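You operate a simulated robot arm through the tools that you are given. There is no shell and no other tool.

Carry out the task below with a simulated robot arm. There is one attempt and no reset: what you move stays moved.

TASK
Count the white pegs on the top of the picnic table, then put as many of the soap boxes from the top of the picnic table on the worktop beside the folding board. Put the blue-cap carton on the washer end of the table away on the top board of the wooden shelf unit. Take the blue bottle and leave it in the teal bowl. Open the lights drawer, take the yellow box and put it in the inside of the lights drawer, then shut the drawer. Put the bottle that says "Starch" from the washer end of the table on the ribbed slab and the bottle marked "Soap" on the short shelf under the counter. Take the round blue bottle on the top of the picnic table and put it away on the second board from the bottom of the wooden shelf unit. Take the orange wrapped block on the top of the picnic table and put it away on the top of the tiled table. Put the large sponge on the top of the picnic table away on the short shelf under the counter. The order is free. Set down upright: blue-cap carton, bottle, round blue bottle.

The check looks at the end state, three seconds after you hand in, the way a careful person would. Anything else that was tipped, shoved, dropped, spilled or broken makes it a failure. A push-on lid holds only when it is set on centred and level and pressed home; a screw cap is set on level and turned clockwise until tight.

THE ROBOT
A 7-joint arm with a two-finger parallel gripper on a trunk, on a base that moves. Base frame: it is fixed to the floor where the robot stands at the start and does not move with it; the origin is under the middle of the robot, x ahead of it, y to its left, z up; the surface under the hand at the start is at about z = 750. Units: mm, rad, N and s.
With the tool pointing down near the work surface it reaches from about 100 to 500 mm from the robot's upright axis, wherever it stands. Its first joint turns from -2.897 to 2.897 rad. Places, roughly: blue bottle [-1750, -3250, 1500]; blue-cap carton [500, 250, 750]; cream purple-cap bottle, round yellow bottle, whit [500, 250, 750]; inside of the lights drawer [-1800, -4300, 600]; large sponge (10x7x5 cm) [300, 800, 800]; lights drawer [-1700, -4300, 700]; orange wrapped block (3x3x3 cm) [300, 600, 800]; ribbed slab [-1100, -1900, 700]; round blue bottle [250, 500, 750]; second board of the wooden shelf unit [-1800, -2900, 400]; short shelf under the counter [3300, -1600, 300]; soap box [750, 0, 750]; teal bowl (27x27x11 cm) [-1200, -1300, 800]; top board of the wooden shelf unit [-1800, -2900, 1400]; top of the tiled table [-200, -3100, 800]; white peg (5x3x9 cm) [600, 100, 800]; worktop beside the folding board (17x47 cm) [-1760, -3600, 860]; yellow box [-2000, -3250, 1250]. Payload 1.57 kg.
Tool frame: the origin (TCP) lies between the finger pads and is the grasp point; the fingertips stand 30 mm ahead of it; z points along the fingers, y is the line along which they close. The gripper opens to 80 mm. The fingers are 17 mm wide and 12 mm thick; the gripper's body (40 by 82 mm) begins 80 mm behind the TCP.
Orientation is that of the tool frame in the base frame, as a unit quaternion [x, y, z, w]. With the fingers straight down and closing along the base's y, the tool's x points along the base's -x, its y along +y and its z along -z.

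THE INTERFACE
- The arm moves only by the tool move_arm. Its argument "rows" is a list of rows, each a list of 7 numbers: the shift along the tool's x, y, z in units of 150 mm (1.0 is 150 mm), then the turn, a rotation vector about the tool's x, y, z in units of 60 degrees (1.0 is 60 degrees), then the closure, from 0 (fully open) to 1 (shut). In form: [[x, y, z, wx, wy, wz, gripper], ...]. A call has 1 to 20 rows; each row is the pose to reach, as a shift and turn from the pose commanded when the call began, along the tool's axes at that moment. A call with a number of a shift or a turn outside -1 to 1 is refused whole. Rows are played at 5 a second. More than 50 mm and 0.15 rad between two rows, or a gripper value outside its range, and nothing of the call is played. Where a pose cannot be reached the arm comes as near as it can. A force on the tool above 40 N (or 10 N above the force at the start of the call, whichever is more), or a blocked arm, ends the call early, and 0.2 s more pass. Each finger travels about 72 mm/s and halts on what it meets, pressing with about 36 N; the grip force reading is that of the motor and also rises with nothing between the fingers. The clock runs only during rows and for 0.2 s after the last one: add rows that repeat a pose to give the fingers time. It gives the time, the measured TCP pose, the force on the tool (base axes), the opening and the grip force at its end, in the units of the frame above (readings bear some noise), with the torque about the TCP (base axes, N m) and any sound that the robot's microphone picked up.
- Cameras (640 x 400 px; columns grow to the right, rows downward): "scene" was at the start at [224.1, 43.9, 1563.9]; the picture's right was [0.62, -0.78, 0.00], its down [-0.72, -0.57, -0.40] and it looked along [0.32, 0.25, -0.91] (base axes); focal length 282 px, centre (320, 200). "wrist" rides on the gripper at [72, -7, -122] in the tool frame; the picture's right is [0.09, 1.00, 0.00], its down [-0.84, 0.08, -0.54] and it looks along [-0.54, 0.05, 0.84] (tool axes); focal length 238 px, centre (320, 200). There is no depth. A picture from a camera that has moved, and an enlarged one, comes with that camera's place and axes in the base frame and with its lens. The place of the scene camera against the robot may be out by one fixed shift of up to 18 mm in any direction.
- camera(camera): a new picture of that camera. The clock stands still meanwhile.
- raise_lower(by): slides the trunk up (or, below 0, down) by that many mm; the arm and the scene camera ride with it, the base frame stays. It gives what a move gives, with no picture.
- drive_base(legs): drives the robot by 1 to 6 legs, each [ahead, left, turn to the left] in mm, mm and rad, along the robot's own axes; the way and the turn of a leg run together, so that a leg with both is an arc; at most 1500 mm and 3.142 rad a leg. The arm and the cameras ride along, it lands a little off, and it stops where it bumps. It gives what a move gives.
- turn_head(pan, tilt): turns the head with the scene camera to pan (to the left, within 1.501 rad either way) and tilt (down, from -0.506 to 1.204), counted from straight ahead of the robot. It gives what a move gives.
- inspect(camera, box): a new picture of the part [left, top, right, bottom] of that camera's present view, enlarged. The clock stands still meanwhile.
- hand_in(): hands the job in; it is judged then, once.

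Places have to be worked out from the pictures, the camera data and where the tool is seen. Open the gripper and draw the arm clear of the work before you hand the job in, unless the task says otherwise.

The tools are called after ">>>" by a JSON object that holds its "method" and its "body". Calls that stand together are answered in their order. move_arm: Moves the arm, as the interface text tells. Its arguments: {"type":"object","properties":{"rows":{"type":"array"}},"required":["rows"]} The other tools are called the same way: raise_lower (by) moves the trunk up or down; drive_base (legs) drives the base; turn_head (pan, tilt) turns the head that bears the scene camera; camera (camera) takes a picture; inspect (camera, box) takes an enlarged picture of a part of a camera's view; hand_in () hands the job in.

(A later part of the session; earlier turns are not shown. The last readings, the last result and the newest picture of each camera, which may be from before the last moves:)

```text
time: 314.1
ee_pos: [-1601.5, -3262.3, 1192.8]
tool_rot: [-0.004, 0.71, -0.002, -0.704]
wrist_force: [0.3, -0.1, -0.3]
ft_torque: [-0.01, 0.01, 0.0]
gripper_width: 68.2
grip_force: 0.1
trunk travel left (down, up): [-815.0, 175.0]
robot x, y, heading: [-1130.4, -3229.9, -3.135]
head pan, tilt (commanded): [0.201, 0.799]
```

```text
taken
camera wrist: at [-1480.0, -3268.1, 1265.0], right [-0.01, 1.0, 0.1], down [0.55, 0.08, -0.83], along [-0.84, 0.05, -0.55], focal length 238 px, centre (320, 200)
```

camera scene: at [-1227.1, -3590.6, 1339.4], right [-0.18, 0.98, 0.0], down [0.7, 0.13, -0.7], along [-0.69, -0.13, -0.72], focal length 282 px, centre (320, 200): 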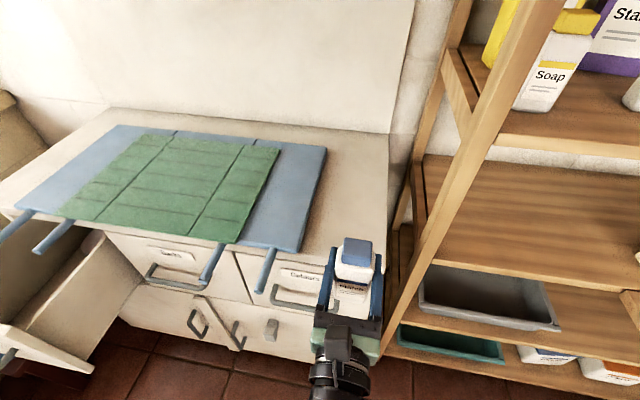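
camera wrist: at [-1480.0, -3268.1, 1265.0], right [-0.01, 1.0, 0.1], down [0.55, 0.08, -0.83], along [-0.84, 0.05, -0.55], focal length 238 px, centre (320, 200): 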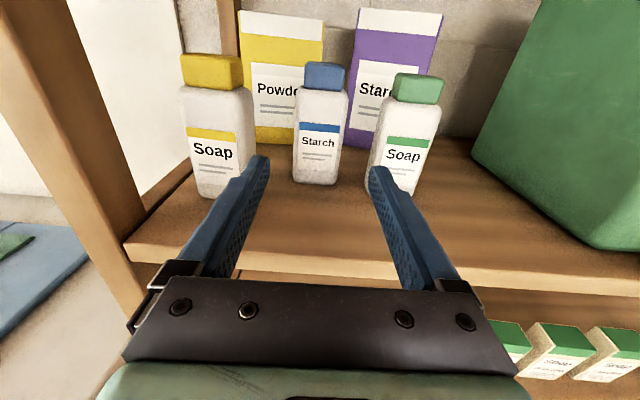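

The bottle is restored within a couple of millimetres. Now for the side approach: back out, strafe left in front of the cabinet, and yaw the tool to point to the right (+y).

>>> {"method": "drive_base", "body": {"legs": [[-150, 0, -0.007], [0, 510, 0]]}}

>>> {"method": "move_arm", "body": {"rows": [[0, 0, 0, -0.125, 0, 0, 0], [0, 0, 0, -0.25, 0, 0, 0], [0, 0, 0, -0.375, 0, 0, 0], [0, 0, 0, -0.5, 0, 0, 0], [0, 0, 0, -0.625, 0, 0, 0], [0, 0, 0, -0.75, 0, 0, 0], [0, 0, 0, -0.875, 0, 0, 0], [0, 0, 0, -1, 0, 0, 0]]}}

>>> {"method": "camera", "body": {"camera": "wrist"}}

>>> {"method": "turn_head", "body": {"pan": -0.3, "tilt": 0.5}}

>>> {"method": "camera", "body": {"camera": "scene"}}

```text
time: 318.1
ee_pos: [-1450.7, -3778.4, 1194.4]
tool_rot: [-0.003, 0.711, -0.001, -0.704]
wrist_force: [0.1, 0.7, -0.3]
ft_torque: [0.0, 0.02, 0.04]
gripper_width: 68.0
grip_force: 0.0
trunk travel left (down, up): [-815.0, 175.0]
robot x, y, heading: [-981.9, -3746.5, -3.138]
head pan, tilt (commanded): [0.201, 0.799]
```

```text
time: 319.9
ee_pos: [-1452.3, -3778.0, 1193.0]
tool_rot: [0.349, 0.616, 0.355, -0.61]
wrist_force: [0.3, -0.8, -0.9]
ft_torque: [-0.01, -0.04, 0.0]
gripper_width: 79.9
grip_force: 0.0
trunk travel left (down, up): [-815.0, 175.0]
robot x, y, heading: [-978.2, -3749.9, -3.139]
head pan, tilt (commanded): [0.201, 0.799]
```

```text
taken
camera wrist: at [-1396.8, -3886.6, 1263.5], right [0.86, 0.5, 0.1], down [0.35, -0.43, -0.83], along [-0.38, 0.75, -0.54], focal length 238 px, centre (320, 200)
```

wrist: 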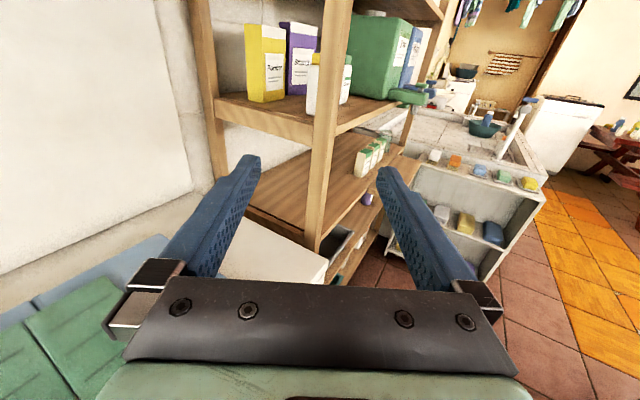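

```text
time: 320.8
ee_pos: [-1452.1, -3778.6, 1193.0]
tool_rot: [0.349, 0.616, 0.354, -0.611]
wrist_force: [0.1, 0.1, 0.3]
ft_torque: [-0.02, 0.0, -0.01]
gripper_width: 79.9
grip_force: 0.1
trunk travel left (down, up): [-815.0, 175.0]
robot x, y, heading: [-982.4, -3746.8, -3.139]
head pan, tilt (commanded): [-0.3, 0.499]
```

```text
taken
camera scene: at [-1231.0, -3714.0, 1610.3], right [0.29, 0.96, 0.0], down [0.46, -0.14, -0.88], along [-0.84, 0.26, -0.48], focal length 282 px, centre (320, 200)
```

scene: 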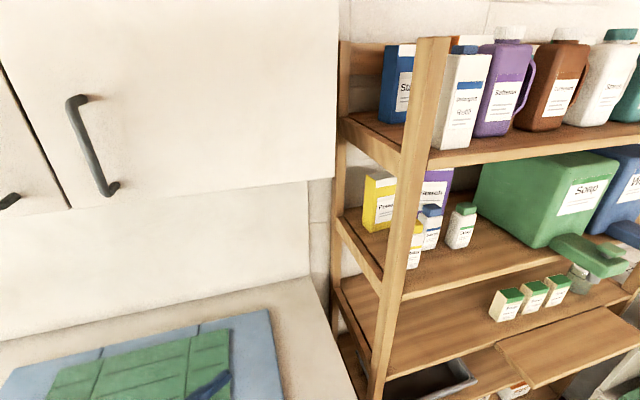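

The shelf's left side is open and the yellow box's left end is well exposed. Zooming for exact box edges from this side.

>>> {"method": "inspect", "body": {"camera": "wrist", "box": [190, 0, 370, 120]}}

>>> {"method": "inspect", "body": {"camera": "scene", "box": [320, 140, 500, 300]}}

```text
3.33 times, centred on (280, 60) of wrist
camera zoom: at [-1396.1, -3886.2, 1263.6], right [0.86, 0.51, 0.1], down [0.35, -0.43, -0.83], along [-0.38, 0.75, -0.54], focal length 794 px, centre (453, 667)
```

zoom: 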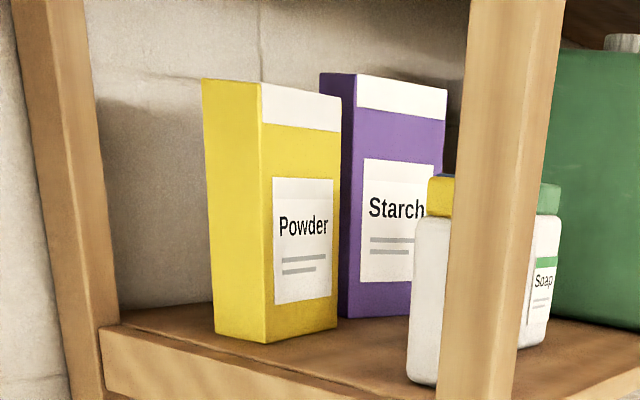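

```text
2.50 times, centred on (410, 220) of scene
camera zoom: at [-1231.0, -3714.0, 1610.3], right [0.29, 0.96, 0.0], down [0.46, -0.14, -0.88], along [-0.84, 0.26, -0.48], focal length 706 px, centre (95, 150)
```

zoom: 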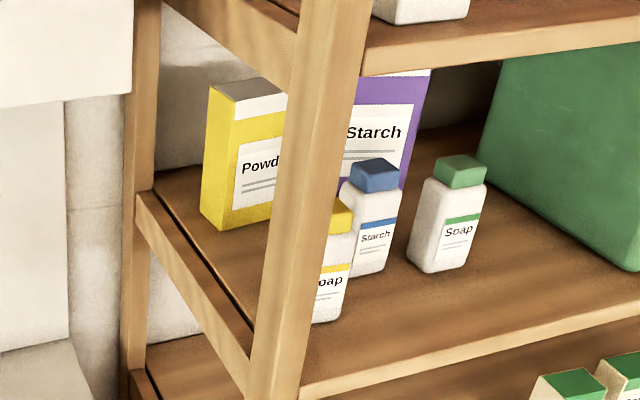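

The box: front-left ≈(-1868,-3372), depth ≈48 mm, width ≈112 mm, turned ~6°. The rear post is clear of the finger path. I'll finish the yaw to match the box (≈84°) and move the base closer.

>>> {"method": "move_arm", "body": {"rows": [[0, 0, 0, -0.1, 0, 0, 0], [0, 0, 0, -0.2, 0, 0, 0], [0, 0, 0, -0.3, 0, 0, 0], [0, 0, 0, -0.4, 0, 0, 0], [0, 0, 0, -0.4, 0, 0, 0]]}}

>>> {"method": "drive_base", "body": {"legs": [[0, -87, 0], [150, 0, 0]]}}

>>> {"method": "camera", "body": {"camera": "wrist"}}

>>> {"method": "camera", "body": {"camera": "scene"}}

```text
time: 322.0
ee_pos: [-1452.5, -3779.5, 1192.1]
tool_rot: [0.468, 0.529, 0.474, -0.525]
wrist_force: [0.2, -1.0, 0.3]
ft_torque: [-0.01, 0.0, 0.0]
gripper_width: 80.0
grip_force: 0.1
trunk travel left (down, up): [-815.0, 175.0]
robot x, y, heading: [-981.3, -3745.1, -3.144]
head pan, tilt (commanded): [-0.3, 0.499]
```

```text
time: 324.1
ee_pos: [-1600.1, -3689.9, 1191.5]
tool_rot: [0.469, 0.529, 0.474, -0.526]
wrist_force: [0.3, 0.2, -1.0]
ft_torque: [-0.03, 0.01, -0.02]
gripper_width: 79.9
grip_force: 0.0
trunk travel left (down, up): [-815.0, 175.0]
robot x, y, heading: [-1128.7, -3660.7, -3.142]
head pan, tilt (commanded): [-0.3, 0.499]
```

```text
taken
camera wrist: at [-1593.2, -3812.6, 1263.1], right [0.99, 0.11, 0.1], down [0.15, -0.53, -0.84], along [-0.04, 0.84, -0.54], focal length 238 px, centre (320, 200)
```

wrist: 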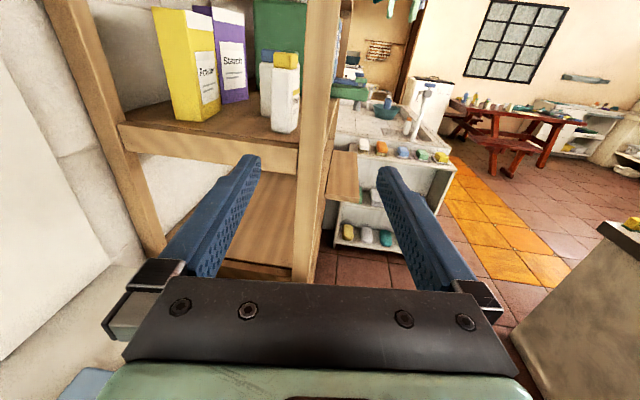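

```text
taken
camera scene: at [-1378.4, -3627.3, 1610.4], right [0.29, 0.96, 0.0], down [0.46, -0.14, -0.88], along [-0.84, 0.26, -0.48], focal length 282 px, centre (320, 200)
```

scene: 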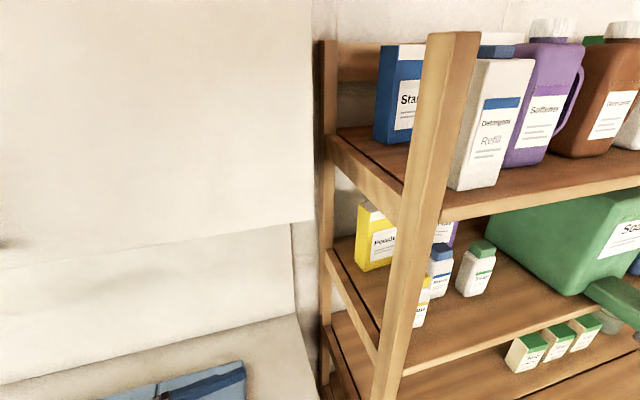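

Window clear. Zooming to refine the box's pose from this side.

>>> {"method": "inspect", "body": {"camera": "wrist", "box": [80, 0, 320, 180]}}

```text
2.22 times, centred on (200, 90) of wrist
camera zoom: at [-1593.2, -3812.6, 1263.1], right [0.99, 0.11, 0.1], down [0.15, -0.53, -0.84], along [-0.04, 0.84, -0.54], focal length 530 px, centre (587, 444)
```

zoom: 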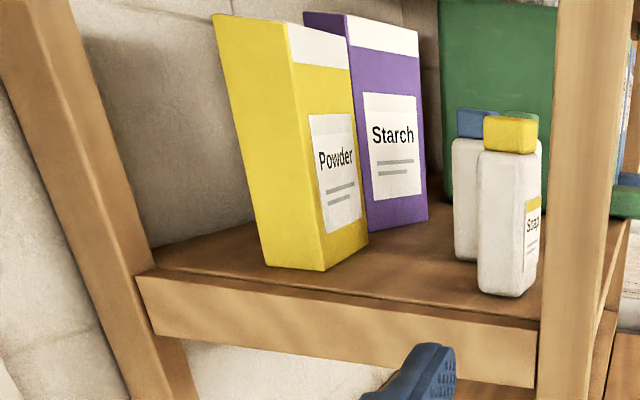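

Left face centre of the box ≈(-1881,-3378). Driving 110 mm closer and moving the gripper in line with the box's axis, still outside the shelf.

>>> {"method": "drive_base", "body": {"legs": [[110, 0, 0]]}}

>>> {"method": "move_arm", "body": {"rows": [[0.04, -0.2, 0, 0, 0, 0, 0], [0.08, -0.4, 0, 0, 0, 0, 0], [0.12, -0.6, 0, 0, 0, 0, 0], [0.12, -0.8, 0, 0, 0, 0, 0], [0.12, -0.9, 0.1, 0, 0, 0, 0], [0.12, -0.9, 0.1, 0, 0, 0, 0]]}}

>>> {"method": "camera", "body": {"camera": "wrist"}}

>>> {"method": "turn_head", "body": {"pan": -0.1, "tilt": 0.6}}

>>> {"method": "camera", "body": {"camera": "scene"}}

```text
time: 325.3
ee_pos: [-1710.7, -3692.3, 1191.6]
tool_rot: [0.469, 0.528, 0.475, -0.525]
wrist_force: [-0.4, -0.9, 0.9]
ft_torque: [0.02, 0.0, -0.02]
gripper_width: 80.1
grip_force: 0.1
trunk travel left (down, up): [-815.0, 175.0]
robot x, y, heading: [-1241.8, -3659.7, -3.14]
head pan, tilt (commanded): [-0.3, 0.499]
```

```text
time: 326.7
ee_pos: [-1823.3, -3690.5, 1211.9]
tool_rot: [0.467, 0.53, 0.475, -0.525]
wrist_force: [1.1, 0.1, -0.1]
ft_torque: [-0.01, 0.02, -0.01]
gripper_width: 79.9
grip_force: 0.1
out of reach, approached as far as the arm can: row 4, 5, 6
trunk travel left (down, up): [-815.0, 175.0]
robot x, y, heading: [-1238.0, -3657.6, -3.141]
head pan, tilt (commanded): [-0.3, 0.499]
```

```text
taken
camera wrist: at [-1817.0, -3812.0, 1283.0], right [0.99, 0.11, 0.1], down [0.15, -0.53, -0.84], along [-0.04, 0.84, -0.54], focal length 238 px, centre (320, 200)
```

wrist: 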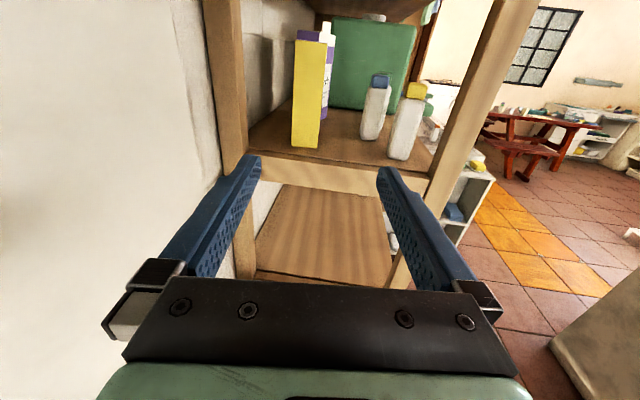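

```text
time: 327.4
ee_pos: [-1823.2, -3690.6, 1212.7]
tool_rot: [0.469, 0.529, 0.475, -0.524]
wrist_force: [0.1, 0.1, -0.5]
ft_torque: [0.02, -0.01, 0.01]
gripper_width: 79.8
grip_force: 0.1
trunk travel left (down, up): [-815.0, 175.0]
robot x, y, heading: [-1239.4, -3660.9, -3.131]
head pan, tilt (commanded): [-0.099, 0.6]
```

```text
taken
camera scene: at [-1490.4, -3645.6, 1601.3], right [0.1, 1.0, 0.0], down [0.56, -0.06, -0.83], along [-0.82, 0.08, -0.56], focal length 282 px, centre (320, 200)
```

scene: 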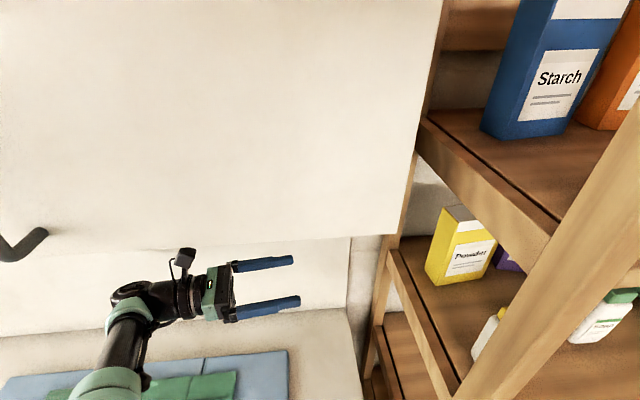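

The reach improves as the tool moves right. I'll move 150 mm along the tool axis and correct sideways at the same time.

>>> {"method": "move_arm", "body": {"rows": [[0, 0, 0.2, 0, 0, 0, 0], [0, 0, 0.4, 0, 0, 0, 0], [0, -0.05, 0.6, 0, 0, 0, 0], [0, -0.1, 0.8, 0, 0, 0, 0], [0, -0.16, 0.95, 0, 0, 0, 0], [0, -0.16, 0.95, 0, 0, 0, 0]]}}

>>> {"method": "camera", "body": {"camera": "wrist"}}

>>> {"method": "camera", "body": {"camera": "scene"}}

```text
time: 328.8
ee_pos: [-1867.4, -3551.7, 1212.3]
tool_rot: [0.468, 0.529, 0.474, -0.526]
wrist_force: [-0.2, -0.3, 0.3]
ft_torque: [-0.02, 0.01, 0.02]
gripper_width: 80.1
grip_force: 0.0
trunk travel left (down, up): [-815.0, 175.0]
robot x, y, heading: [-1238.7, -3658.5, -3.138]
head pan, tilt (commanded): [-0.099, 0.6]
```

```text
taken
camera wrist: at [-1861.6, -3673.0, 1282.7], right [0.99, 0.11, 0.1], down [0.15, -0.53, -0.84], along [-0.04, 0.84, -0.54], focal length 238 px, centre (320, 200)
```

wrist: 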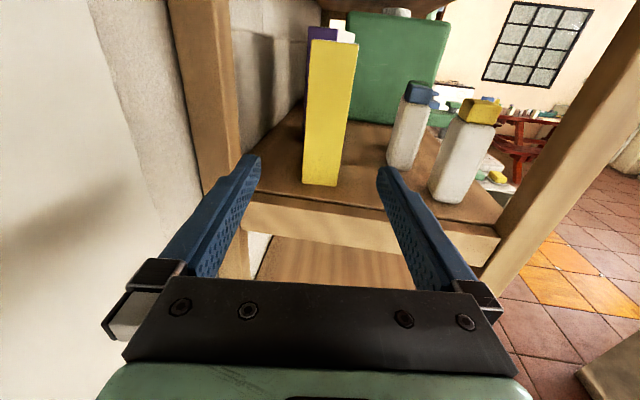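

```text
taken
camera scene: at [-1490.2, -3646.4, 1601.3], right [0.1, 1.0, 0.0], down [0.56, -0.05, -0.83], along [-0.82, 0.08, -0.56], focal length 282 px, centre (320, 200)
```

scene: 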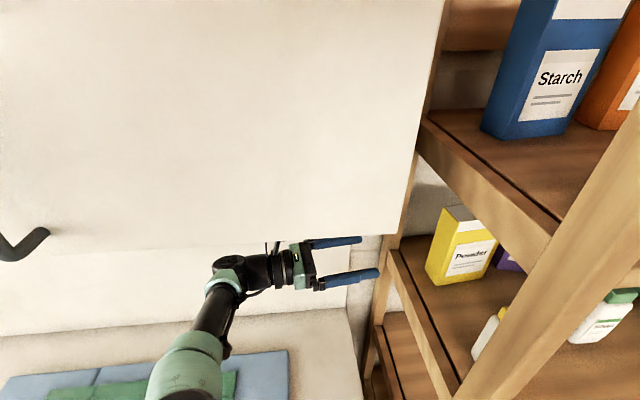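

The box's end face is nearly on the tool axis (about 9 mm to the +y tool side). Correcting and advancing 130 mm.

>>> {"method": "move_arm", "body": {"rows": [[0, 0.06, 0.1, 0, 0, 0, 0], [0, 0.06, 0.3, 0, 0, 0, 0], [0, 0.06, 0.5, 0, 0, 0, 0], [0, 0.06, 0.7, 0, 0, 0, 0], [0, 0.06, 0.87, 0, 0, 0, 0], [0, 0.06, 0.87, 0, 0, 0, 0]]}}

>>> {"method": "camera", "body": {"camera": "wrist"}}

```text
time: 330.2
ee_pos: [-1870.0, -3424.6, 1213.2]
tool_rot: [0.468, 0.529, 0.475, -0.525]
wrist_force: [0.5, -0.2, -0.3]
ft_torque: [0.05, 0.01, 0.01]
gripper_width: 80.2
grip_force: 0.2
trunk travel left (down, up): [-815.0, 175.0]
robot x, y, heading: [-1241.6, -3658.9, -3.138]
head pan, tilt (commanded): [-0.099, 0.6]
```

```text
taken
camera wrist: at [-1863.9, -3545.9, 1283.4], right [0.99, 0.11, 0.1], down [0.15, -0.53, -0.84], along [-0.04, 0.84, -0.54], focal length 238 px, centre (320, 200)
```

wrist: 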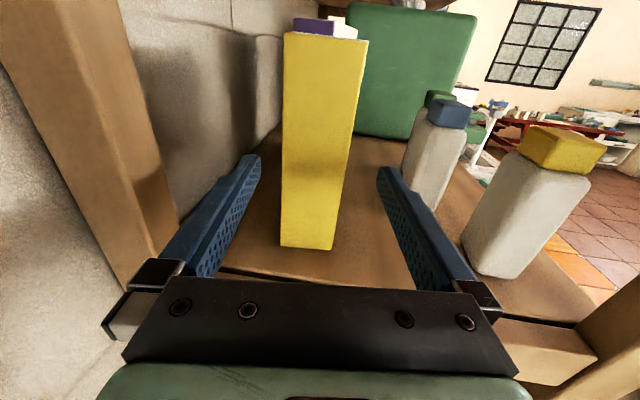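

The box is centred between the fingers. Advancing 62 mm further and closing.

>>> {"method": "move_arm", "body": {"rows": [[0, 0, 0.1, 0, 0, 0, 0], [0, 0, 0.2, 0, 0, 0, 0], [0, 0, 0.3, 0, 0, 0, 0], [0, 0, 0.42, 0, 0, 0, 0], [0, 0, 0.42, 0, 0, 0, 0]]}}

>>> {"method": "camera", "body": {"camera": "wrist"}}

```text
time: 331.4
ee_pos: [-1857.3, -3367.3, 1223.0]
tool_rot: [0.469, 0.529, 0.474, -0.526]
wrist_force: [-1.5, -0.7, 0.4]
ft_torque: [0.0, 0.06, 0.02]
gripper_width: 80.1
grip_force: 0.0
out of reach, approached as far as the arm can: row 2, 3, 4, 5
trunk travel left (down, up): [-815.0, 175.0]
robot x, y, heading: [-1243.4, -3662.6, -3.142]
head pan, tilt (commanded): [-0.099, 0.6]
```

```text
taken
camera wrist: at [-1850.8, -3488.1, 1292.1], right [0.99, 0.11, 0.1], down [0.15, -0.53, -0.84], along [-0.04, 0.84, -0.54], focal length 238 px, centre (320, 200)
```

wrist: 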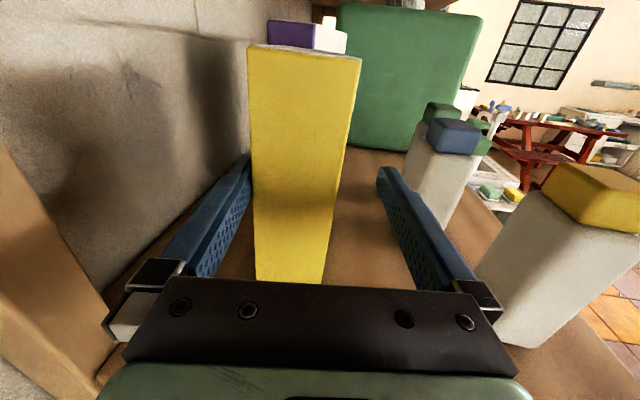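

The arm is at its reach limit, 15–20 mm short in x. Lowering the trunk while raising the arm will straighten the reach; I'll do that in two steps with the fingers staying around the box.

>>> {"method": "raise_lower", "body": {"by": -50}}

>>> {"method": "move_arm", "body": {"rows": [[0.1, 0, 0, 0, 0, 0, 0], [0.2, 0, 0, 0, 0, 0, 0], [0.27, 0, 0, 0, 0, 0, 0], [0.27, 0, 0, 0, 0, 0, 0]]}}

>>> {"method": "raise_lower", "body": {"by": -50}}

>>> {"method": "move_arm", "body": {"rows": [[0.1, -0.03, 0, 0, 0, 0, 0], [0.2, -0.06, 0, 0, 0, 0, 0], [0.27, -0.1, 0, 0, 0, 0, 0], [0.27, -0.12, 0, 0, 0, 0, 0], [0.27, -0.12, 0, 0, 0, 0, 0]]}}

>>> {"method": "camera", "body": {"camera": "wrist"}}

```text
time: 332.3
ee_pos: [-1856.1, -3366.7, 1170.9]
tool_rot: [0.468, 0.53, 0.474, -0.525]
wrist_force: [0.3, -0.1, 0.3]
ft_torque: [-0.04, -0.01, 0.0]
gripper_width: 79.8
grip_force: 0.0
trunk travel left (down, up): [-765.0, 225.0]
robot x, y, heading: [-1238.6, -3660.3, -3.139]
head pan, tilt (commanded): [-0.099, 0.6]
```

```text
time: 333.3
ee_pos: [-1858.1, -3367.2, 1211.4]
tool_rot: [0.468, 0.529, 0.473, -0.526]
wrist_force: [-0.1, 0.1, -0.1]
ft_torque: [0.02, 0.01, -0.01]
gripper_width: 80.1
grip_force: 0.1
trunk travel left (down, up): [-765.0, 225.0]
robot x, y, heading: [-1241.7, -3660.3, -3.142]
head pan, tilt (commanded): [-0.099, 0.6]
```

```text
time: 334.3
ee_pos: [-1859.1, -3367.3, 1159.7]
tool_rot: [0.468, 0.53, 0.473, -0.526]
wrist_force: [0.0, -0.1, -0.4]
ft_torque: [0.0, -0.04, -0.01]
gripper_width: 79.8
grip_force: 0.0
trunk travel left (down, up): [-715.0, 275.0]
robot x, y, heading: [-1241.3, -3658.5, -3.139]
head pan, tilt (commanded): [-0.099, 0.6]
```

```text
time: 335.5
ee_pos: [-1875.5, -3371.0, 1200.8]
tool_rot: [0.468, 0.53, 0.474, -0.526]
wrist_force: [-0.6, -0.9, -0.4]
ft_torque: [0.01, 0.05, 0.02]
gripper_width: 80.1
grip_force: 0.1
trunk travel left (down, up): [-715.0, 275.0]
robot x, y, heading: [-1238.7, -3664.3, -3.14]
head pan, tilt (commanded): [-0.099, 0.6]
```

```text
taken
camera wrist: at [-1870.0, -3492.5, 1271.3], right [0.99, 0.11, 0.1], down [0.15, -0.53, -0.84], along [-0.04, 0.84, -0.54], focal length 238 px, centre (320, 200)
```

wrist: 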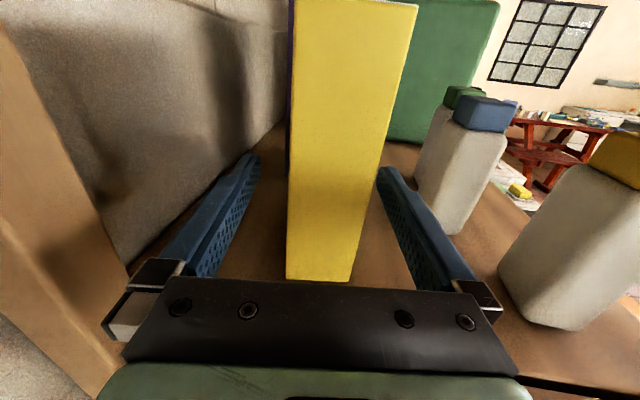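

Now the box is only ~6 mm off centre. I'll shift 6 mm and close the gripper.

>>> {"method": "move_arm", "body": {"rows": [[0, 0.04, 0, 0, 0, 0, 0], [0, 0.04, 0, 0, 0, 0, 0.2], [0, 0.04, 0, 0, 0, 0, 0.35], [0, 0.04, 0, 0, 0, 0, 1], [0, 0.04, 0, 0, 0, 0, 1], [0, 0.04, 0, 0, 0, 0, 1], [0, 0.04, 0, 0, 0, 0, 1]]}}

>>> {"method": "camera", "body": {"camera": "wrist"}}

```text
time: 337.1
ee_pos: [-1870.5, -3369.9, 1201.2]
tool_rot: [0.468, 0.53, 0.474, -0.526]
wrist_force: [-2.3, -1.8, 0.3]
ft_torque: [0.04, 0.28, 0.22]
gripper_width: 49.8
grip_force: 35.9
trunk travel left (down, up): [-715.0, 275.0]
robot x, y, heading: [-1239.1, -3661.9, -3.137]
head pan, tilt (commanded): [-0.099, 0.6]
```

```text
taken
camera wrist: at [-1864.4, -3491.7, 1271.5], right [0.99, 0.11, 0.1], down [0.15, -0.53, -0.84], along [-0.04, 0.84, -0.54], focal length 238 px, centre (320, 200)
```

wrist: 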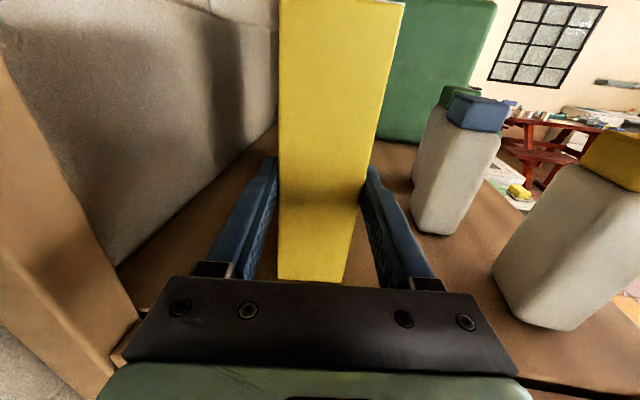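

Gripped (box 50 mm thick). Lifting 15 mm and then drawing it out to the left.

>>> {"method": "move_arm", "body": {"rows": [[0.05, 0, 0, 0, 0, 0, 1], [0.1, 0, 0, 0, 0, 0, 1], [0.1, 0, 0, 0, 0, 0, 1]]}}

>>> {"method": "camera", "body": {"camera": "wrist"}}

>>> {"method": "camera", "body": {"camera": "scene"}}

```text
time: 337.9
ee_pos: [-1871.1, -3370.1, 1216.8]
tool_rot: [0.468, 0.53, 0.474, -0.525]
wrist_force: [-0.8, 0.4, -5.2]
ft_torque: [-0.28, -0.02, 0.0]
gripper_width: 49.7
grip_force: 36.0
trunk travel left (down, up): [-715.0, 275.0]
robot x, y, heading: [-1241.2, -3662.6, -3.141]
head pan, tilt (commanded): [-0.099, 0.6]
```

```text
taken
camera wrist: at [-1864.7, -3491.0, 1286.9], right [0.99, 0.11, 0.1], down [0.15, -0.53, -0.84], along [-0.04, 0.84, -0.54], focal length 238 px, centre (320, 200)
```

wrist: 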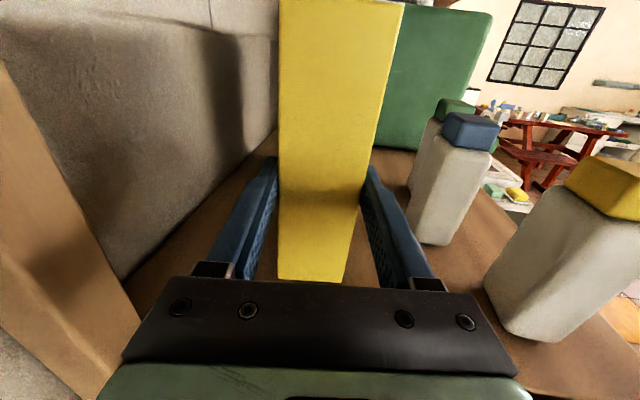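

```text
taken
camera scene: at [-1491.3, -3645.3, 1501.0], right [0.1, 1.0, 0.0], down [0.56, -0.06, -0.82], along [-0.82, 0.08, -0.57], focal length 282 px, centre (320, 200)
```

scene: 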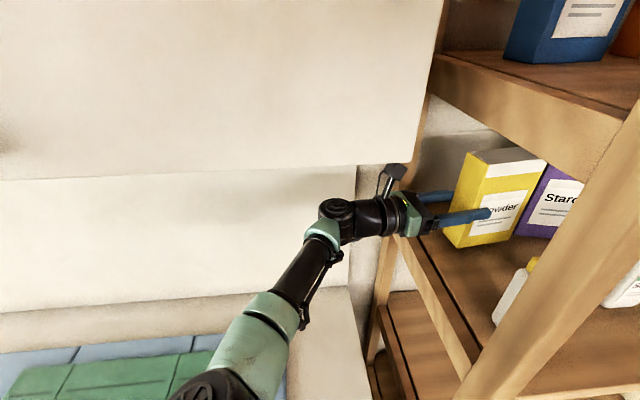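

Lift is stable. Drawing the box out leftwards along its axis.

>>> {"method": "move_arm", "body": {"rows": [[0, 0, -0.15, 0, 0, 0, 1], [0, 0, -0.3, 0, 0, 0, 1], [0, 0.02, -0.5, 0, 0, 0, 1], [0, 0.04, -0.7, 0, 0, 0, 1], [0, 0.06, -0.85, 0, 0, 0, 1], [0, 0.08, -1, 0, 0, 0, 1]]}}

>>> {"method": "camera", "body": {"camera": "wrist"}}

>>> {"method": "camera", "body": {"camera": "scene"}}

```text
time: 339.3
ee_pos: [-1839.2, -3519.3, 1215.9]
tool_rot: [0.468, 0.53, 0.473, -0.526]
wrist_force: [-0.4, -0.8, -5.6]
ft_torque: [-0.27, -0.05, 0.03]
gripper_width: 49.8
grip_force: 35.7
trunk travel left (down, up): [-715.0, 275.0]
robot x, y, heading: [-1242.6, -3661.5, -3.141]
head pan, tilt (commanded): [-0.099, 0.6]
```

```text
taken
camera wrist: at [-1832.7, -3641.4, 1286.0], right [0.99, 0.11, 0.1], down [0.15, -0.53, -0.84], along [-0.04, 0.84, -0.54], focal length 238 px, centre (320, 200)
```

wrist: 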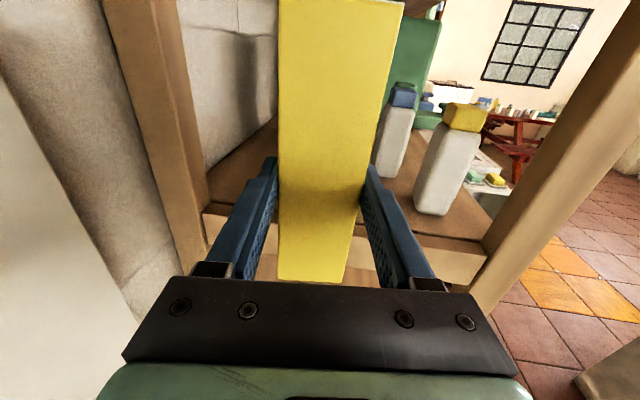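

```text
taken
camera scene: at [-1490.9, -3646.3, 1501.2], right [0.1, 1.0, 0.0], down [0.56, -0.05, -0.82], along [-0.82, 0.08, -0.57], focal length 282 px, centre (320, 200)
```

scene: 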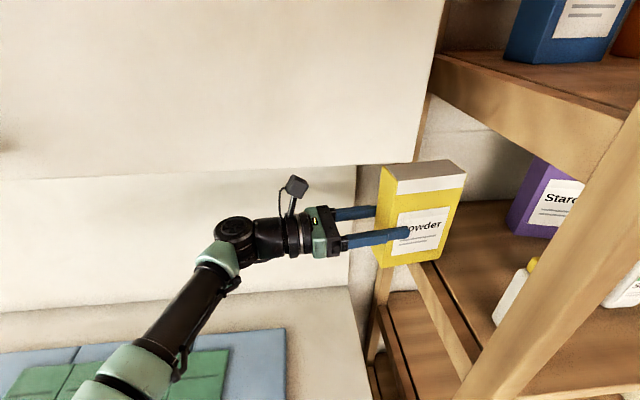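

Coming out cleanly. Another 120 mm to the left, easing toward the robot.

>>> {"method": "move_arm", "body": {"rows": [[0, 0.05, -0.2, 0, 0, 0, 1], [0, 0.1, -0.4, 0, 0, 0, 1], [0, 0.15, -0.6, 0, 0, 0, 1], [0, 0.25, -0.75, 0, 0, 0, 1], [0, 0.4, -0.85, 0, 0, 0, 1], [0, 0.6, -0.85, 0, 0, 0, 1], [0, 0.8, -0.85, 0, 0, 0, 1]]}}

>>> {"method": "camera", "body": {"camera": "scene"}}

```text
time: 340.9
ee_pos: [-1708.6, -3630.1, 1217.8]
tool_rot: [0.468, 0.53, 0.474, -0.525]
wrist_force: [-0.5, 0.2, -5.5]
ft_torque: [-0.33, -0.05, -0.01]
gripper_width: 49.9
grip_force: 36.1
trunk travel left (down, up): [-715.0, 275.0]
robot x, y, heading: [-1244.0, -3661.7, -3.138]
head pan, tilt (commanded): [-0.099, 0.6]
```

```text
taken
camera scene: at [-1490.1, -3645.8, 1501.3], right [0.1, 1.0, 0.0], down [0.56, -0.06, -0.83], along [-0.82, 0.08, -0.56], focal length 282 px, centre (320, 200)
```

scene: 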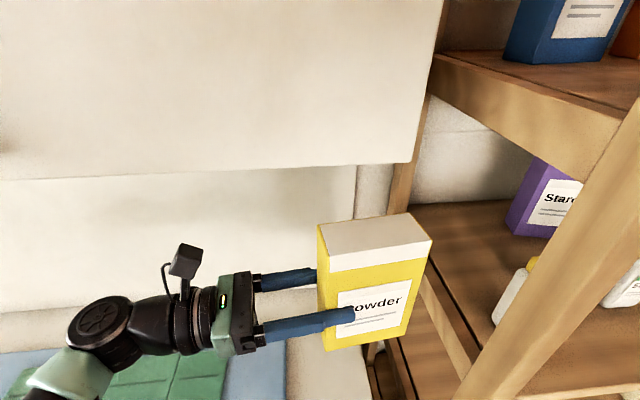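

Box is out. I'll back the base away from the cabinet, then pitch the tool down so the box hangs on its long side for the drawer.

>>> {"method": "drive_base", "body": {"legs": [[-260, 0, 0]]}}

>>> {"method": "move_arm", "body": {"rows": [[0, 0.1, 0, 0, -0.125, 0, 1], [0, 0.2, 0, 0, -0.25, 0, 1], [0, 0.2, 0, 0, -0.375, 0, 1], [0, 0.2, 0, 0, -0.5, 0, 1]]}}

>>> {"method": "camera", "body": {"camera": "scene"}}

```text
time: 342.7
ee_pos: [-1451.0, -3627.9, 1217.7]
tool_rot: [0.469, 0.529, 0.474, -0.525]
wrist_force: [0.0, 0.1, -5.4]
ft_torque: [-0.32, -0.03, 0.03]
gripper_width: 49.7
grip_force: 35.9
trunk travel left (down, up): [-715.0, 275.0]
robot x, y, heading: [-984.9, -3660.5, 3.14]
head pan, tilt (commanded): [-0.099, 0.6]
```

```text
time: 343.7
ee_pos: [-1419.8, -3624.1, 1216.5]
tool_rot: [0.576, 0.647, 0.336, -0.369]
wrist_force: [0.3, -0.5, -5.2]
ft_torque: [-0.26, -0.02, 0.01]
gripper_width: 49.7
grip_force: 36.1
trunk travel left (down, up): [-715.0, 275.0]
robot x, y, heading: [-980.8, -3660.7, 3.14]
head pan, tilt (commanded): [-0.099, 0.6]
```

```text
taken
camera scene: at [-1232.7, -3644.5, 1501.1], right [0.1, 0.99, 0.0], down [0.56, -0.06, -0.82], along [-0.82, 0.08, -0.57], focal length 282 px, centre (320, 200)
```

scene: 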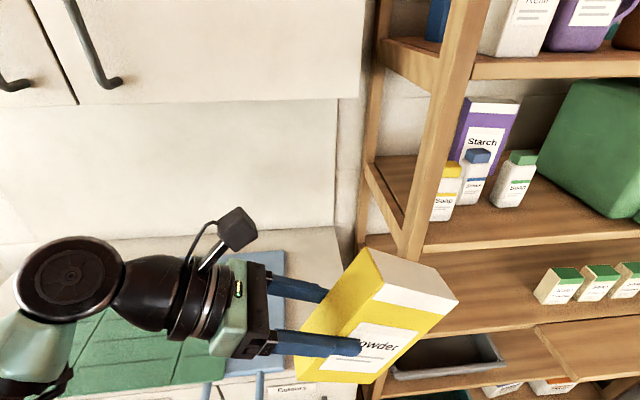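

Pitching works as expected. Continuing the remaining 60° to point straight down.

>>> {"method": "move_arm", "body": {"rows": [[0, 0, 0, 0, -0.125, 0, 1], [0, 0, 0, 0, -0.25, 0, 1], [0, 0, 0, 0, -0.375, 0, 1], [0, 0, 0, 0, -0.5, 0, 1], [0, 0, 0, 0, -0.625, 0, 1], [0, 0, 0, 0, -0.75, 0, 1], [0, 0, 0, 0, -0.875, 0, 1], [0, 0, 0, 0, -1, 0, 1], [0, 0, 0, 0, -1, 0, 1]]}}

>>> {"method": "camera", "body": {"camera": "scene"}}

>>> {"method": "camera", "body": {"camera": "wrist"}}

```text
time: 345.7
ee_pos: [-1415.0, -3622.8, 1124.8]
tool_rot: [0.667, 0.745, 0.004, 0.002]
wrist_force: [-0.2, -0.1, -5.0]
ft_torque: [-0.04, 0.01, 0.01]
gripper_width: 49.7
grip_force: 36.4
out of reach, approached as far as the arm can: row 6, 7, 8, 9
trunk travel left (down, up): [-715.0, 275.0]
robot x, y, heading: [-982.8, -3663.2, 3.141]
head pan, tilt (commanded): [-0.099, 0.6]
```

```text
taken
camera scene: at [-1232.6, -3645.2, 1501.2], right [0.1, 0.99, 0.0], down [0.56, -0.06, -0.82], along [-0.82, 0.08, -0.57], focal length 282 px, centre (320, 200)
```

scene: 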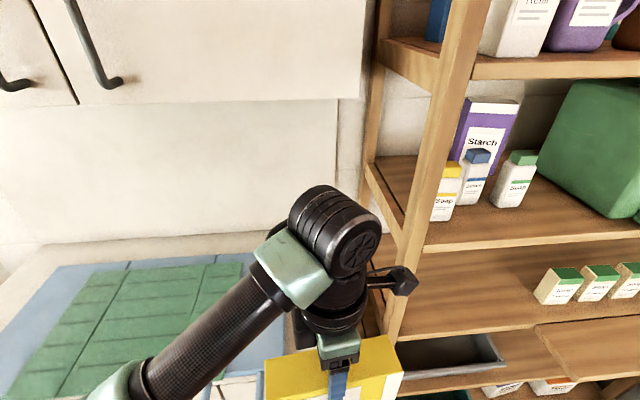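

```text
taken
camera wrist: at [-1430.0, -3551.4, 1244.5], right [0.98, 0.2, 0.01], down [0.16, -0.83, 0.54], along [0.12, -0.53, -0.84], focal length 238 px, centre (320, 200)
```

wrist: 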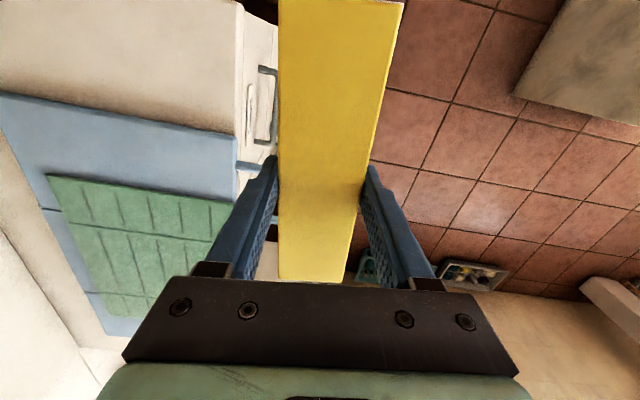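

The box now hangs below the gripper with its long side along y. Strafing left to the open drawer.

>>> {"method": "drive_base", "body": {"legs": [[0, 620, 0]]}}

>>> {"method": "turn_head", "body": {"pan": 0.1, "tilt": 0.9}}

>>> {"method": "camera", "body": {"camera": "scene"}}

>>> {"method": "camera", "body": {"camera": "wrist"}}

```text
time: 349.2
ee_pos: [-1414.5, -4232.5, 1122.9]
tool_rot: [0.669, 0.743, 0.005, 0.002]
wrist_force: [0.3, -0.6, -5.6]
ft_torque: [-0.02, 0.02, -0.03]
gripper_width: 49.6
grip_force: 35.8
trunk travel left (down, up): [-715.0, 275.0]
robot x, y, heading: [-980.5, -4274.4, 3.139]
head pan, tilt (commanded): [-0.099, 0.6]
```

```text
time: 350.0
ee_pos: [-1415.6, -4232.9, 1124.1]
tool_rot: [0.669, 0.744, 0.005, 0.001]
wrist_force: [-0.6, 0.6, -5.9]
ft_torque: [-0.03, 0.0, -0.02]
gripper_width: 49.6
grip_force: 35.9
trunk travel left (down, up): [-715.0, 275.0]
robot x, y, heading: [-978.9, -4276.5, 3.134]
head pan, tilt (commanded): [0.099, 0.901]
```

```text
taken
camera scene: at [-1221.8, -4273.2, 1476.4], right [-0.09, 1.0, 0.0], down [0.78, 0.07, -0.62], along [-0.62, -0.06, -0.78], focal length 282 px, centre (320, 200)
```

scene: 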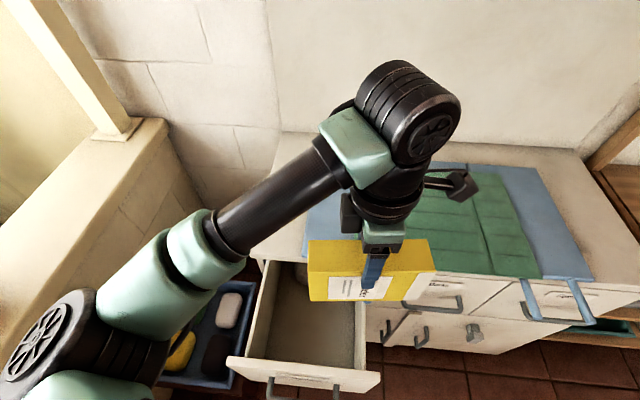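

```text
taken
camera wrist: at [-1431.5, -4162.5, 1244.7], right [0.98, 0.2, 0.01], down [0.16, -0.83, 0.54], along [0.11, -0.53, -0.84], focal length 238 px, centre (320, 200)
```

wrist: 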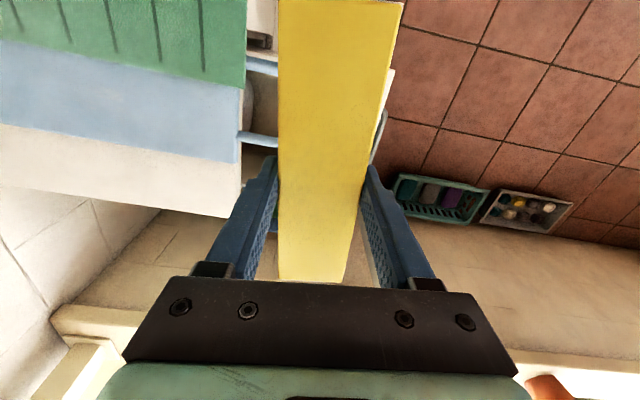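

Drawer interior spans about x -1520…-1318, y -4465…-4190. I'll move the box over it at (-1386,-4345) and square it up.

>>> {"method": "move_arm", "body": {"rows": [[-0.2, 0.03, 0, 0, 0, 0.05, 1], [-0.4, 0.06, 0, 0, 0, 0.1, 1], [-0.6, 0.09, 0, 0, 0, 0.1, 1], [-0.763, 0.114, 0, 0, 0, 0.1, 1], [-0.763, 0.114, 0, 0, 0, 0.1, 1]]}}

>>> {"method": "move_arm", "body": {"rows": [[0, 0, 0.2, 0, 0, 0, 1], [0, 0, 0.4, 0, 0, 0, 1], [0, 0, 0.6, 0, 0, 0, 1], [0, 0, 0.8, 0, 0, 0, 1], [0, 0, 1, 0, 0, 0, 1]]}}

>>> {"method": "camera", "body": {"camera": "scene"}}

>>> {"method": "camera", "body": {"camera": "wrist"}}

```text
time: 351.2
ee_pos: [-1388.2, -4346.4, 1124.0]
tool_rot: [0.706, 0.708, 0.005, 0.001]
wrist_force: [-0.2, 0.8, -5.0]
ft_torque: [-0.03, -0.01, -0.02]
gripper_width: 49.7
grip_force: 36.9
trunk travel left (down, up): [-715.0, 275.0]
robot x, y, heading: [-980.0, -4274.2, 3.136]
head pan, tilt (commanded): [0.099, 0.901]
```

```text
time: 352.4
ee_pos: [-1385.7, -4347.2, 973.4]
tool_rot: [0.705, 0.709, 0.005, 0.001]
wrist_force: [0.3, -0.1, -5.7]
ft_torque: [-0.08, -0.05, 0.02]
gripper_width: 49.8
grip_force: 35.8
trunk travel left (down, up): [-715.0, 275.0]
robot x, y, heading: [-982.8, -4277.0, 3.133]
head pan, tilt (commanded): [0.099, 0.901]
```

```text
taken
camera scene: at [-1222.0, -4273.4, 1476.3], right [-0.09, 1.0, 0.0], down [0.78, 0.07, -0.62], along [-0.62, -0.06, -0.78], focal length 282 px, centre (320, 200)
```

scene: 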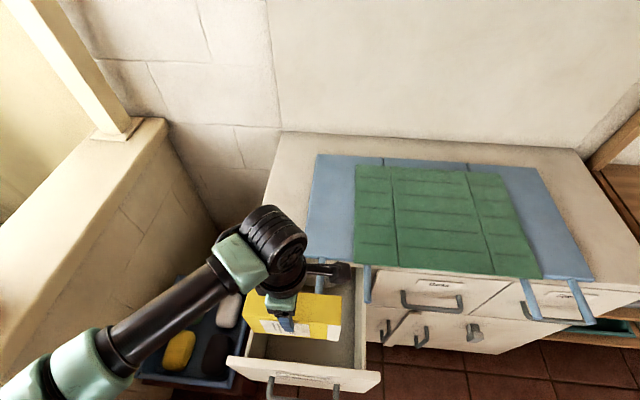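

```text
taken
camera wrist: at [-1393.7, -4275.0, 1094.3], right [1.0, 0.09, 0.01], down [0.08, -0.84, 0.54], along [0.06, -0.53, -0.84], focal length 238 px, centre (320, 200)
```

wrist: 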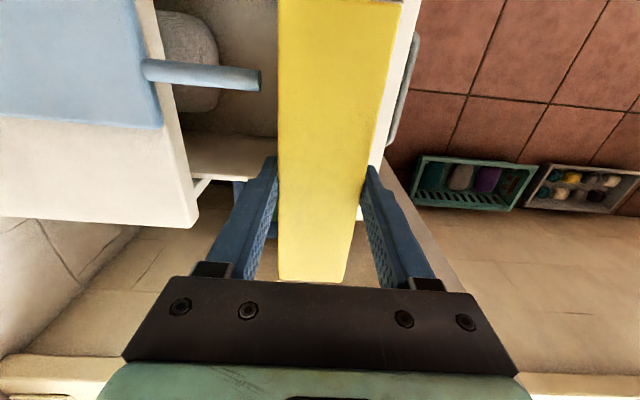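

Clear of the rod and the panel. Lowering 125 mm into the drawer.

>>> {"method": "move_arm", "body": {"rows": [[0, 0, 0.2, 0, 0, 0, 1], [0, 0, 0.4, 0, 0, 0, 1], [0, 0, 0.6, 0, 0, 0, 1], [0, 0, 0.83, 0, 0, 0, 1], [0, 0, 0.83, 0, 0, 0, 1]]}}

>>> {"method": "camera", "body": {"camera": "wrist"}}

>>> {"method": "camera", "body": {"camera": "scene"}}

```text
time: 353.6
ee_pos: [-1387.1, -4345.3, 847.8]
tool_rot: [0.706, 0.708, 0.005, 0.001]
wrist_force: [0.2, -0.1, -5.1]
ft_torque: [-0.03, -0.01, 0.0]
gripper_width: 49.7
grip_force: 35.6
trunk travel left (down, up): [-715.0, 275.0]
robot x, y, heading: [-986.9, -4277.3, 3.139]
head pan, tilt (commanded): [0.099, 0.901]
```

```text
taken
camera wrist: at [-1394.0, -4272.7, 969.7], right [1.0, 0.09, 0.01], down [0.07, -0.84, 0.54], along [0.06, -0.54, -0.84], focal length 238 px, centre (320, 200)
```

wrist: 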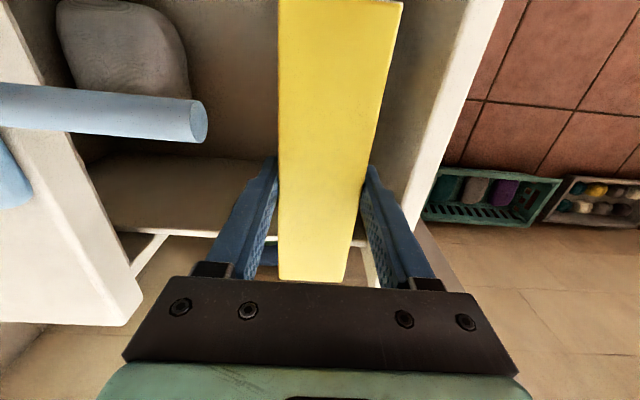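

```text
taken
camera scene: at [-1221.5, -4273.5, 1476.4], right [-0.09, 1.0, 0.0], down [0.78, 0.07, -0.62], along [-0.62, -0.06, -0.78], focal length 282 px, centre (320, 200)
```

scene: 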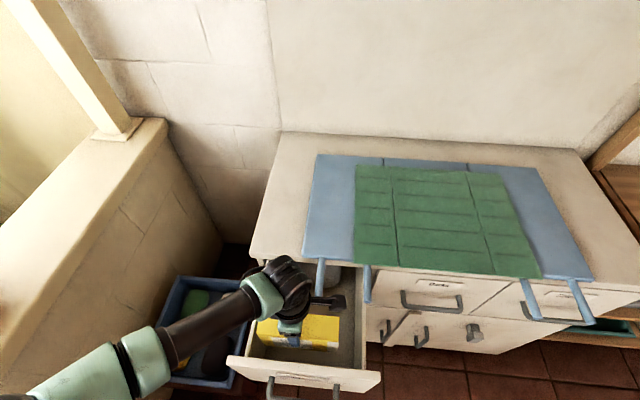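

The box is inside the drawer outline with room on each side. I'll shift a few millimetres away from the rod and lower further.

>>> {"method": "move_arm", "body": {"rows": [[-0.067, 0.053, 0, 0, 0, 0, 1], [-0.067, 0.053, 0.2, 0, 0, 0, 1], [-0.067, 0.053, 0.4, 0, 0, 0, 1], [-0.067, 0.053, 0.6, 0, 0, 0, 1], [-0.067, 0.053, 0.7, 0, 0, 0, 1]]}}

>>> {"method": "camera", "body": {"camera": "wrist"}}

```text
time: 354.8
ee_pos: [-1374.7, -4354.3, 743.9]
tool_rot: [0.707, 0.708, 0.005, 0.001]
wrist_force: [-0.4, 0.5, -5.9]
ft_torque: [-0.01, 0.0, -0.01]
gripper_width: 49.7
grip_force: 36.0
trunk travel left (down, up): [-715.0, 275.0]
robot x, y, heading: [-982.8, -4275.4, 3.139]
head pan, tilt (commanded): [0.099, 0.901]
```

```text
taken
camera wrist: at [-1383.5, -4282.4, 865.1], right [1.0, 0.09, 0.01], down [0.07, -0.84, 0.54], along [0.06, -0.54, -0.84], focal length 238 px, centre (320, 200)
```

wrist: 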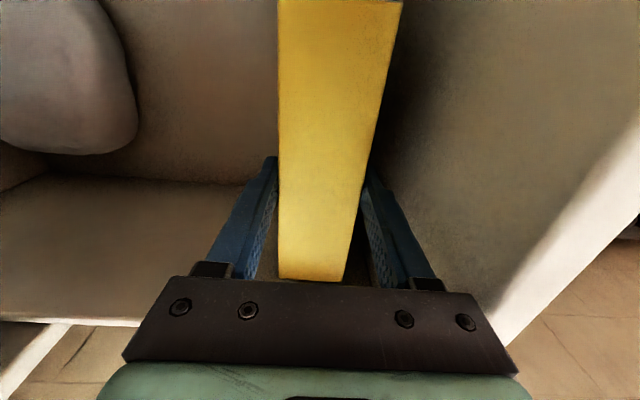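

Inside the drawer now. Lowering slowly to feel the drawer bottom.

>>> {"method": "move_arm", "body": {"rows": [[0, 0, 0.05, 0, 0, 0, 1], [0, 0, 0.1, 0, 0, 0, 1], [0, 0, 0.15, 0, 0, 0, 1]]}}

>>> {"method": "move_arm", "body": {"rows": [[0, 0, 0.03, 0, 0, 0, 1], [0, 0, 0.06, 0, 0, 0, 1]]}}

```text
time: 355.6
ee_pos: [-1374.7, -4353.7, 720.1]
tool_rot: [0.706, 0.708, 0.005, 0.001]
wrist_force: [0.2, 0.6, -5.0]
ft_torque: [-0.01, -0.01, 0.03]
gripper_width: 49.9
grip_force: 35.9
trunk travel left (down, up): [-715.0, 275.0]
robot x, y, heading: [-986.4, -4275.8, 3.135]
head pan, tilt (commanded): [0.099, 0.901]
```

```text
time: 356.2
ee_pos: [-1375.0, -4353.2, 711.7]
tool_rot: [0.706, 0.708, 0.005, 0.001]
wrist_force: [0.6, 0.6, -5.5]
ft_torque: [-0.05, 0.01, 0.01]
gripper_width: 49.7
grip_force: 35.2
trunk travel left (down, up): [-715.0, 275.0]
robot x, y, heading: [-986.4, -4276.7, 3.14]
head pan, tilt (commanded): [0.099, 0.901]
```

>>> {"method": "move_arm", "body": {"rows": [[0, 0, 0.03, 0, 0, 0, 1], [0, 0, 0.06, 0, 0, 0, 1]]}}

>>> {"method": "move_arm", "body": {"rows": [[0, 0, 0.03, 0, 0, 0, 1], [0, 0, 0.06, 0, 0, 0, 1]]}}

```text
time: 356.8
ee_pos: [-1376.2, -4352.2, 701.7]
tool_rot: [0.706, 0.708, 0.005, 0.001]
wrist_force: [-0.6, 0.3, -5.3]
ft_torque: [-0.03, 0.0, 0.0]
gripper_width: 49.7
grip_force: 36.1
trunk travel left (down, up): [-715.0, 275.0]
robot x, y, heading: [-984.0, -4273.9, 3.137]
head pan, tilt (commanded): [0.099, 0.901]
```

```text
time: 357.4
ee_pos: [-1375.4, -4353.9, 694.6]
tool_rot: [0.706, 0.708, 0.006, 0.001]
wrist_force: [-0.4, 0.2, -5.8]
ft_torque: [-0.02, -0.02, -0.02]
gripper_width: 49.7
grip_force: 36.0
trunk travel left (down, up): [-715.0, 275.0]
robot x, y, heading: [-984.5, -4272.8, 3.134]
head pan, tilt (commanded): [0.099, 0.901]
```

>>> {"method": "move_arm", "body": {"rows": [[0, 0, 0.03, 0, 0, 0, 1], [0, 0, 0.06, 0, 0, 0, 1]]}}

>>> {"method": "move_arm", "body": {"rows": [[0, 0, 0.03, 0, 0, 0, 1], [0, 0, 0.06, 0, 0, 0, 1]]}}

>>> {"method": "camera", "body": {"camera": "wrist"}}

```text
time: 358.0
ee_pos: [-1380.4, -4352.8, 690.9]
tool_rot: [0.707, 0.707, 0.003, -0.003]
wrist_force: [1.0, 2.2, 28.3]
ft_torque: [-0.27, -0.98, -0.22]
gripper_width: 49.6
grip_force: 36.2
trunk travel left (down, up): [-715.0, 275.0]
robot x, y, heading: [-980.4, -4272.5, 3.14]
head pan, tilt (commanded): [0.099, 0.901]
stopped in row 2: the force on the tool passed its limit at 53 N (the readings are from after the stop); the commanded pose is now the measured one
```

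```text
time: 358.3
ee_pos: [-1382.6, -4353.6, 690.7]
tool_rot: [0.706, 0.709, 0.001, -0.004]
wrist_force: [1.5, 2.9, 23.9]
ft_torque: [-1.19, -0.86, -0.01]
gripper_width: 49.8
grip_force: 35.6
trunk travel left (down, up): [-715.0, 275.0]
robot x, y, heading: [-984.8, -4272.8, 3.135]
head pan, tilt (commanded): [0.099, 0.901]
stopped in row 1: the force on the tool passed its limit at 45 N (the readings are from after the stop); the commanded pose is now the measured one
```

```text
taken
camera wrist: at [-1389.6, -4281.6, 811.9], right [1.0, 0.1, 0.0], down [0.08, -0.84, 0.54], along [0.05, -0.53, -0.84], focal length 238 px, centre (320, 200)
```

wrist: 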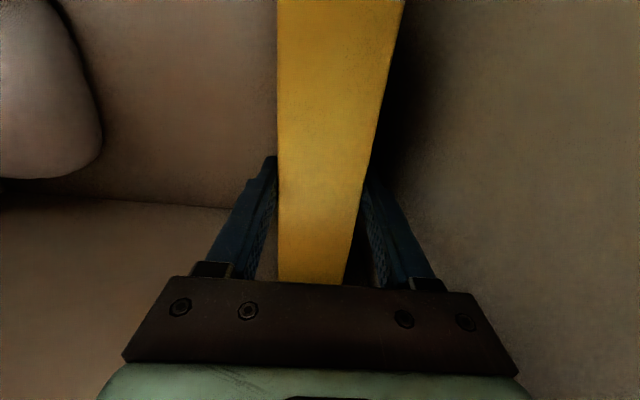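

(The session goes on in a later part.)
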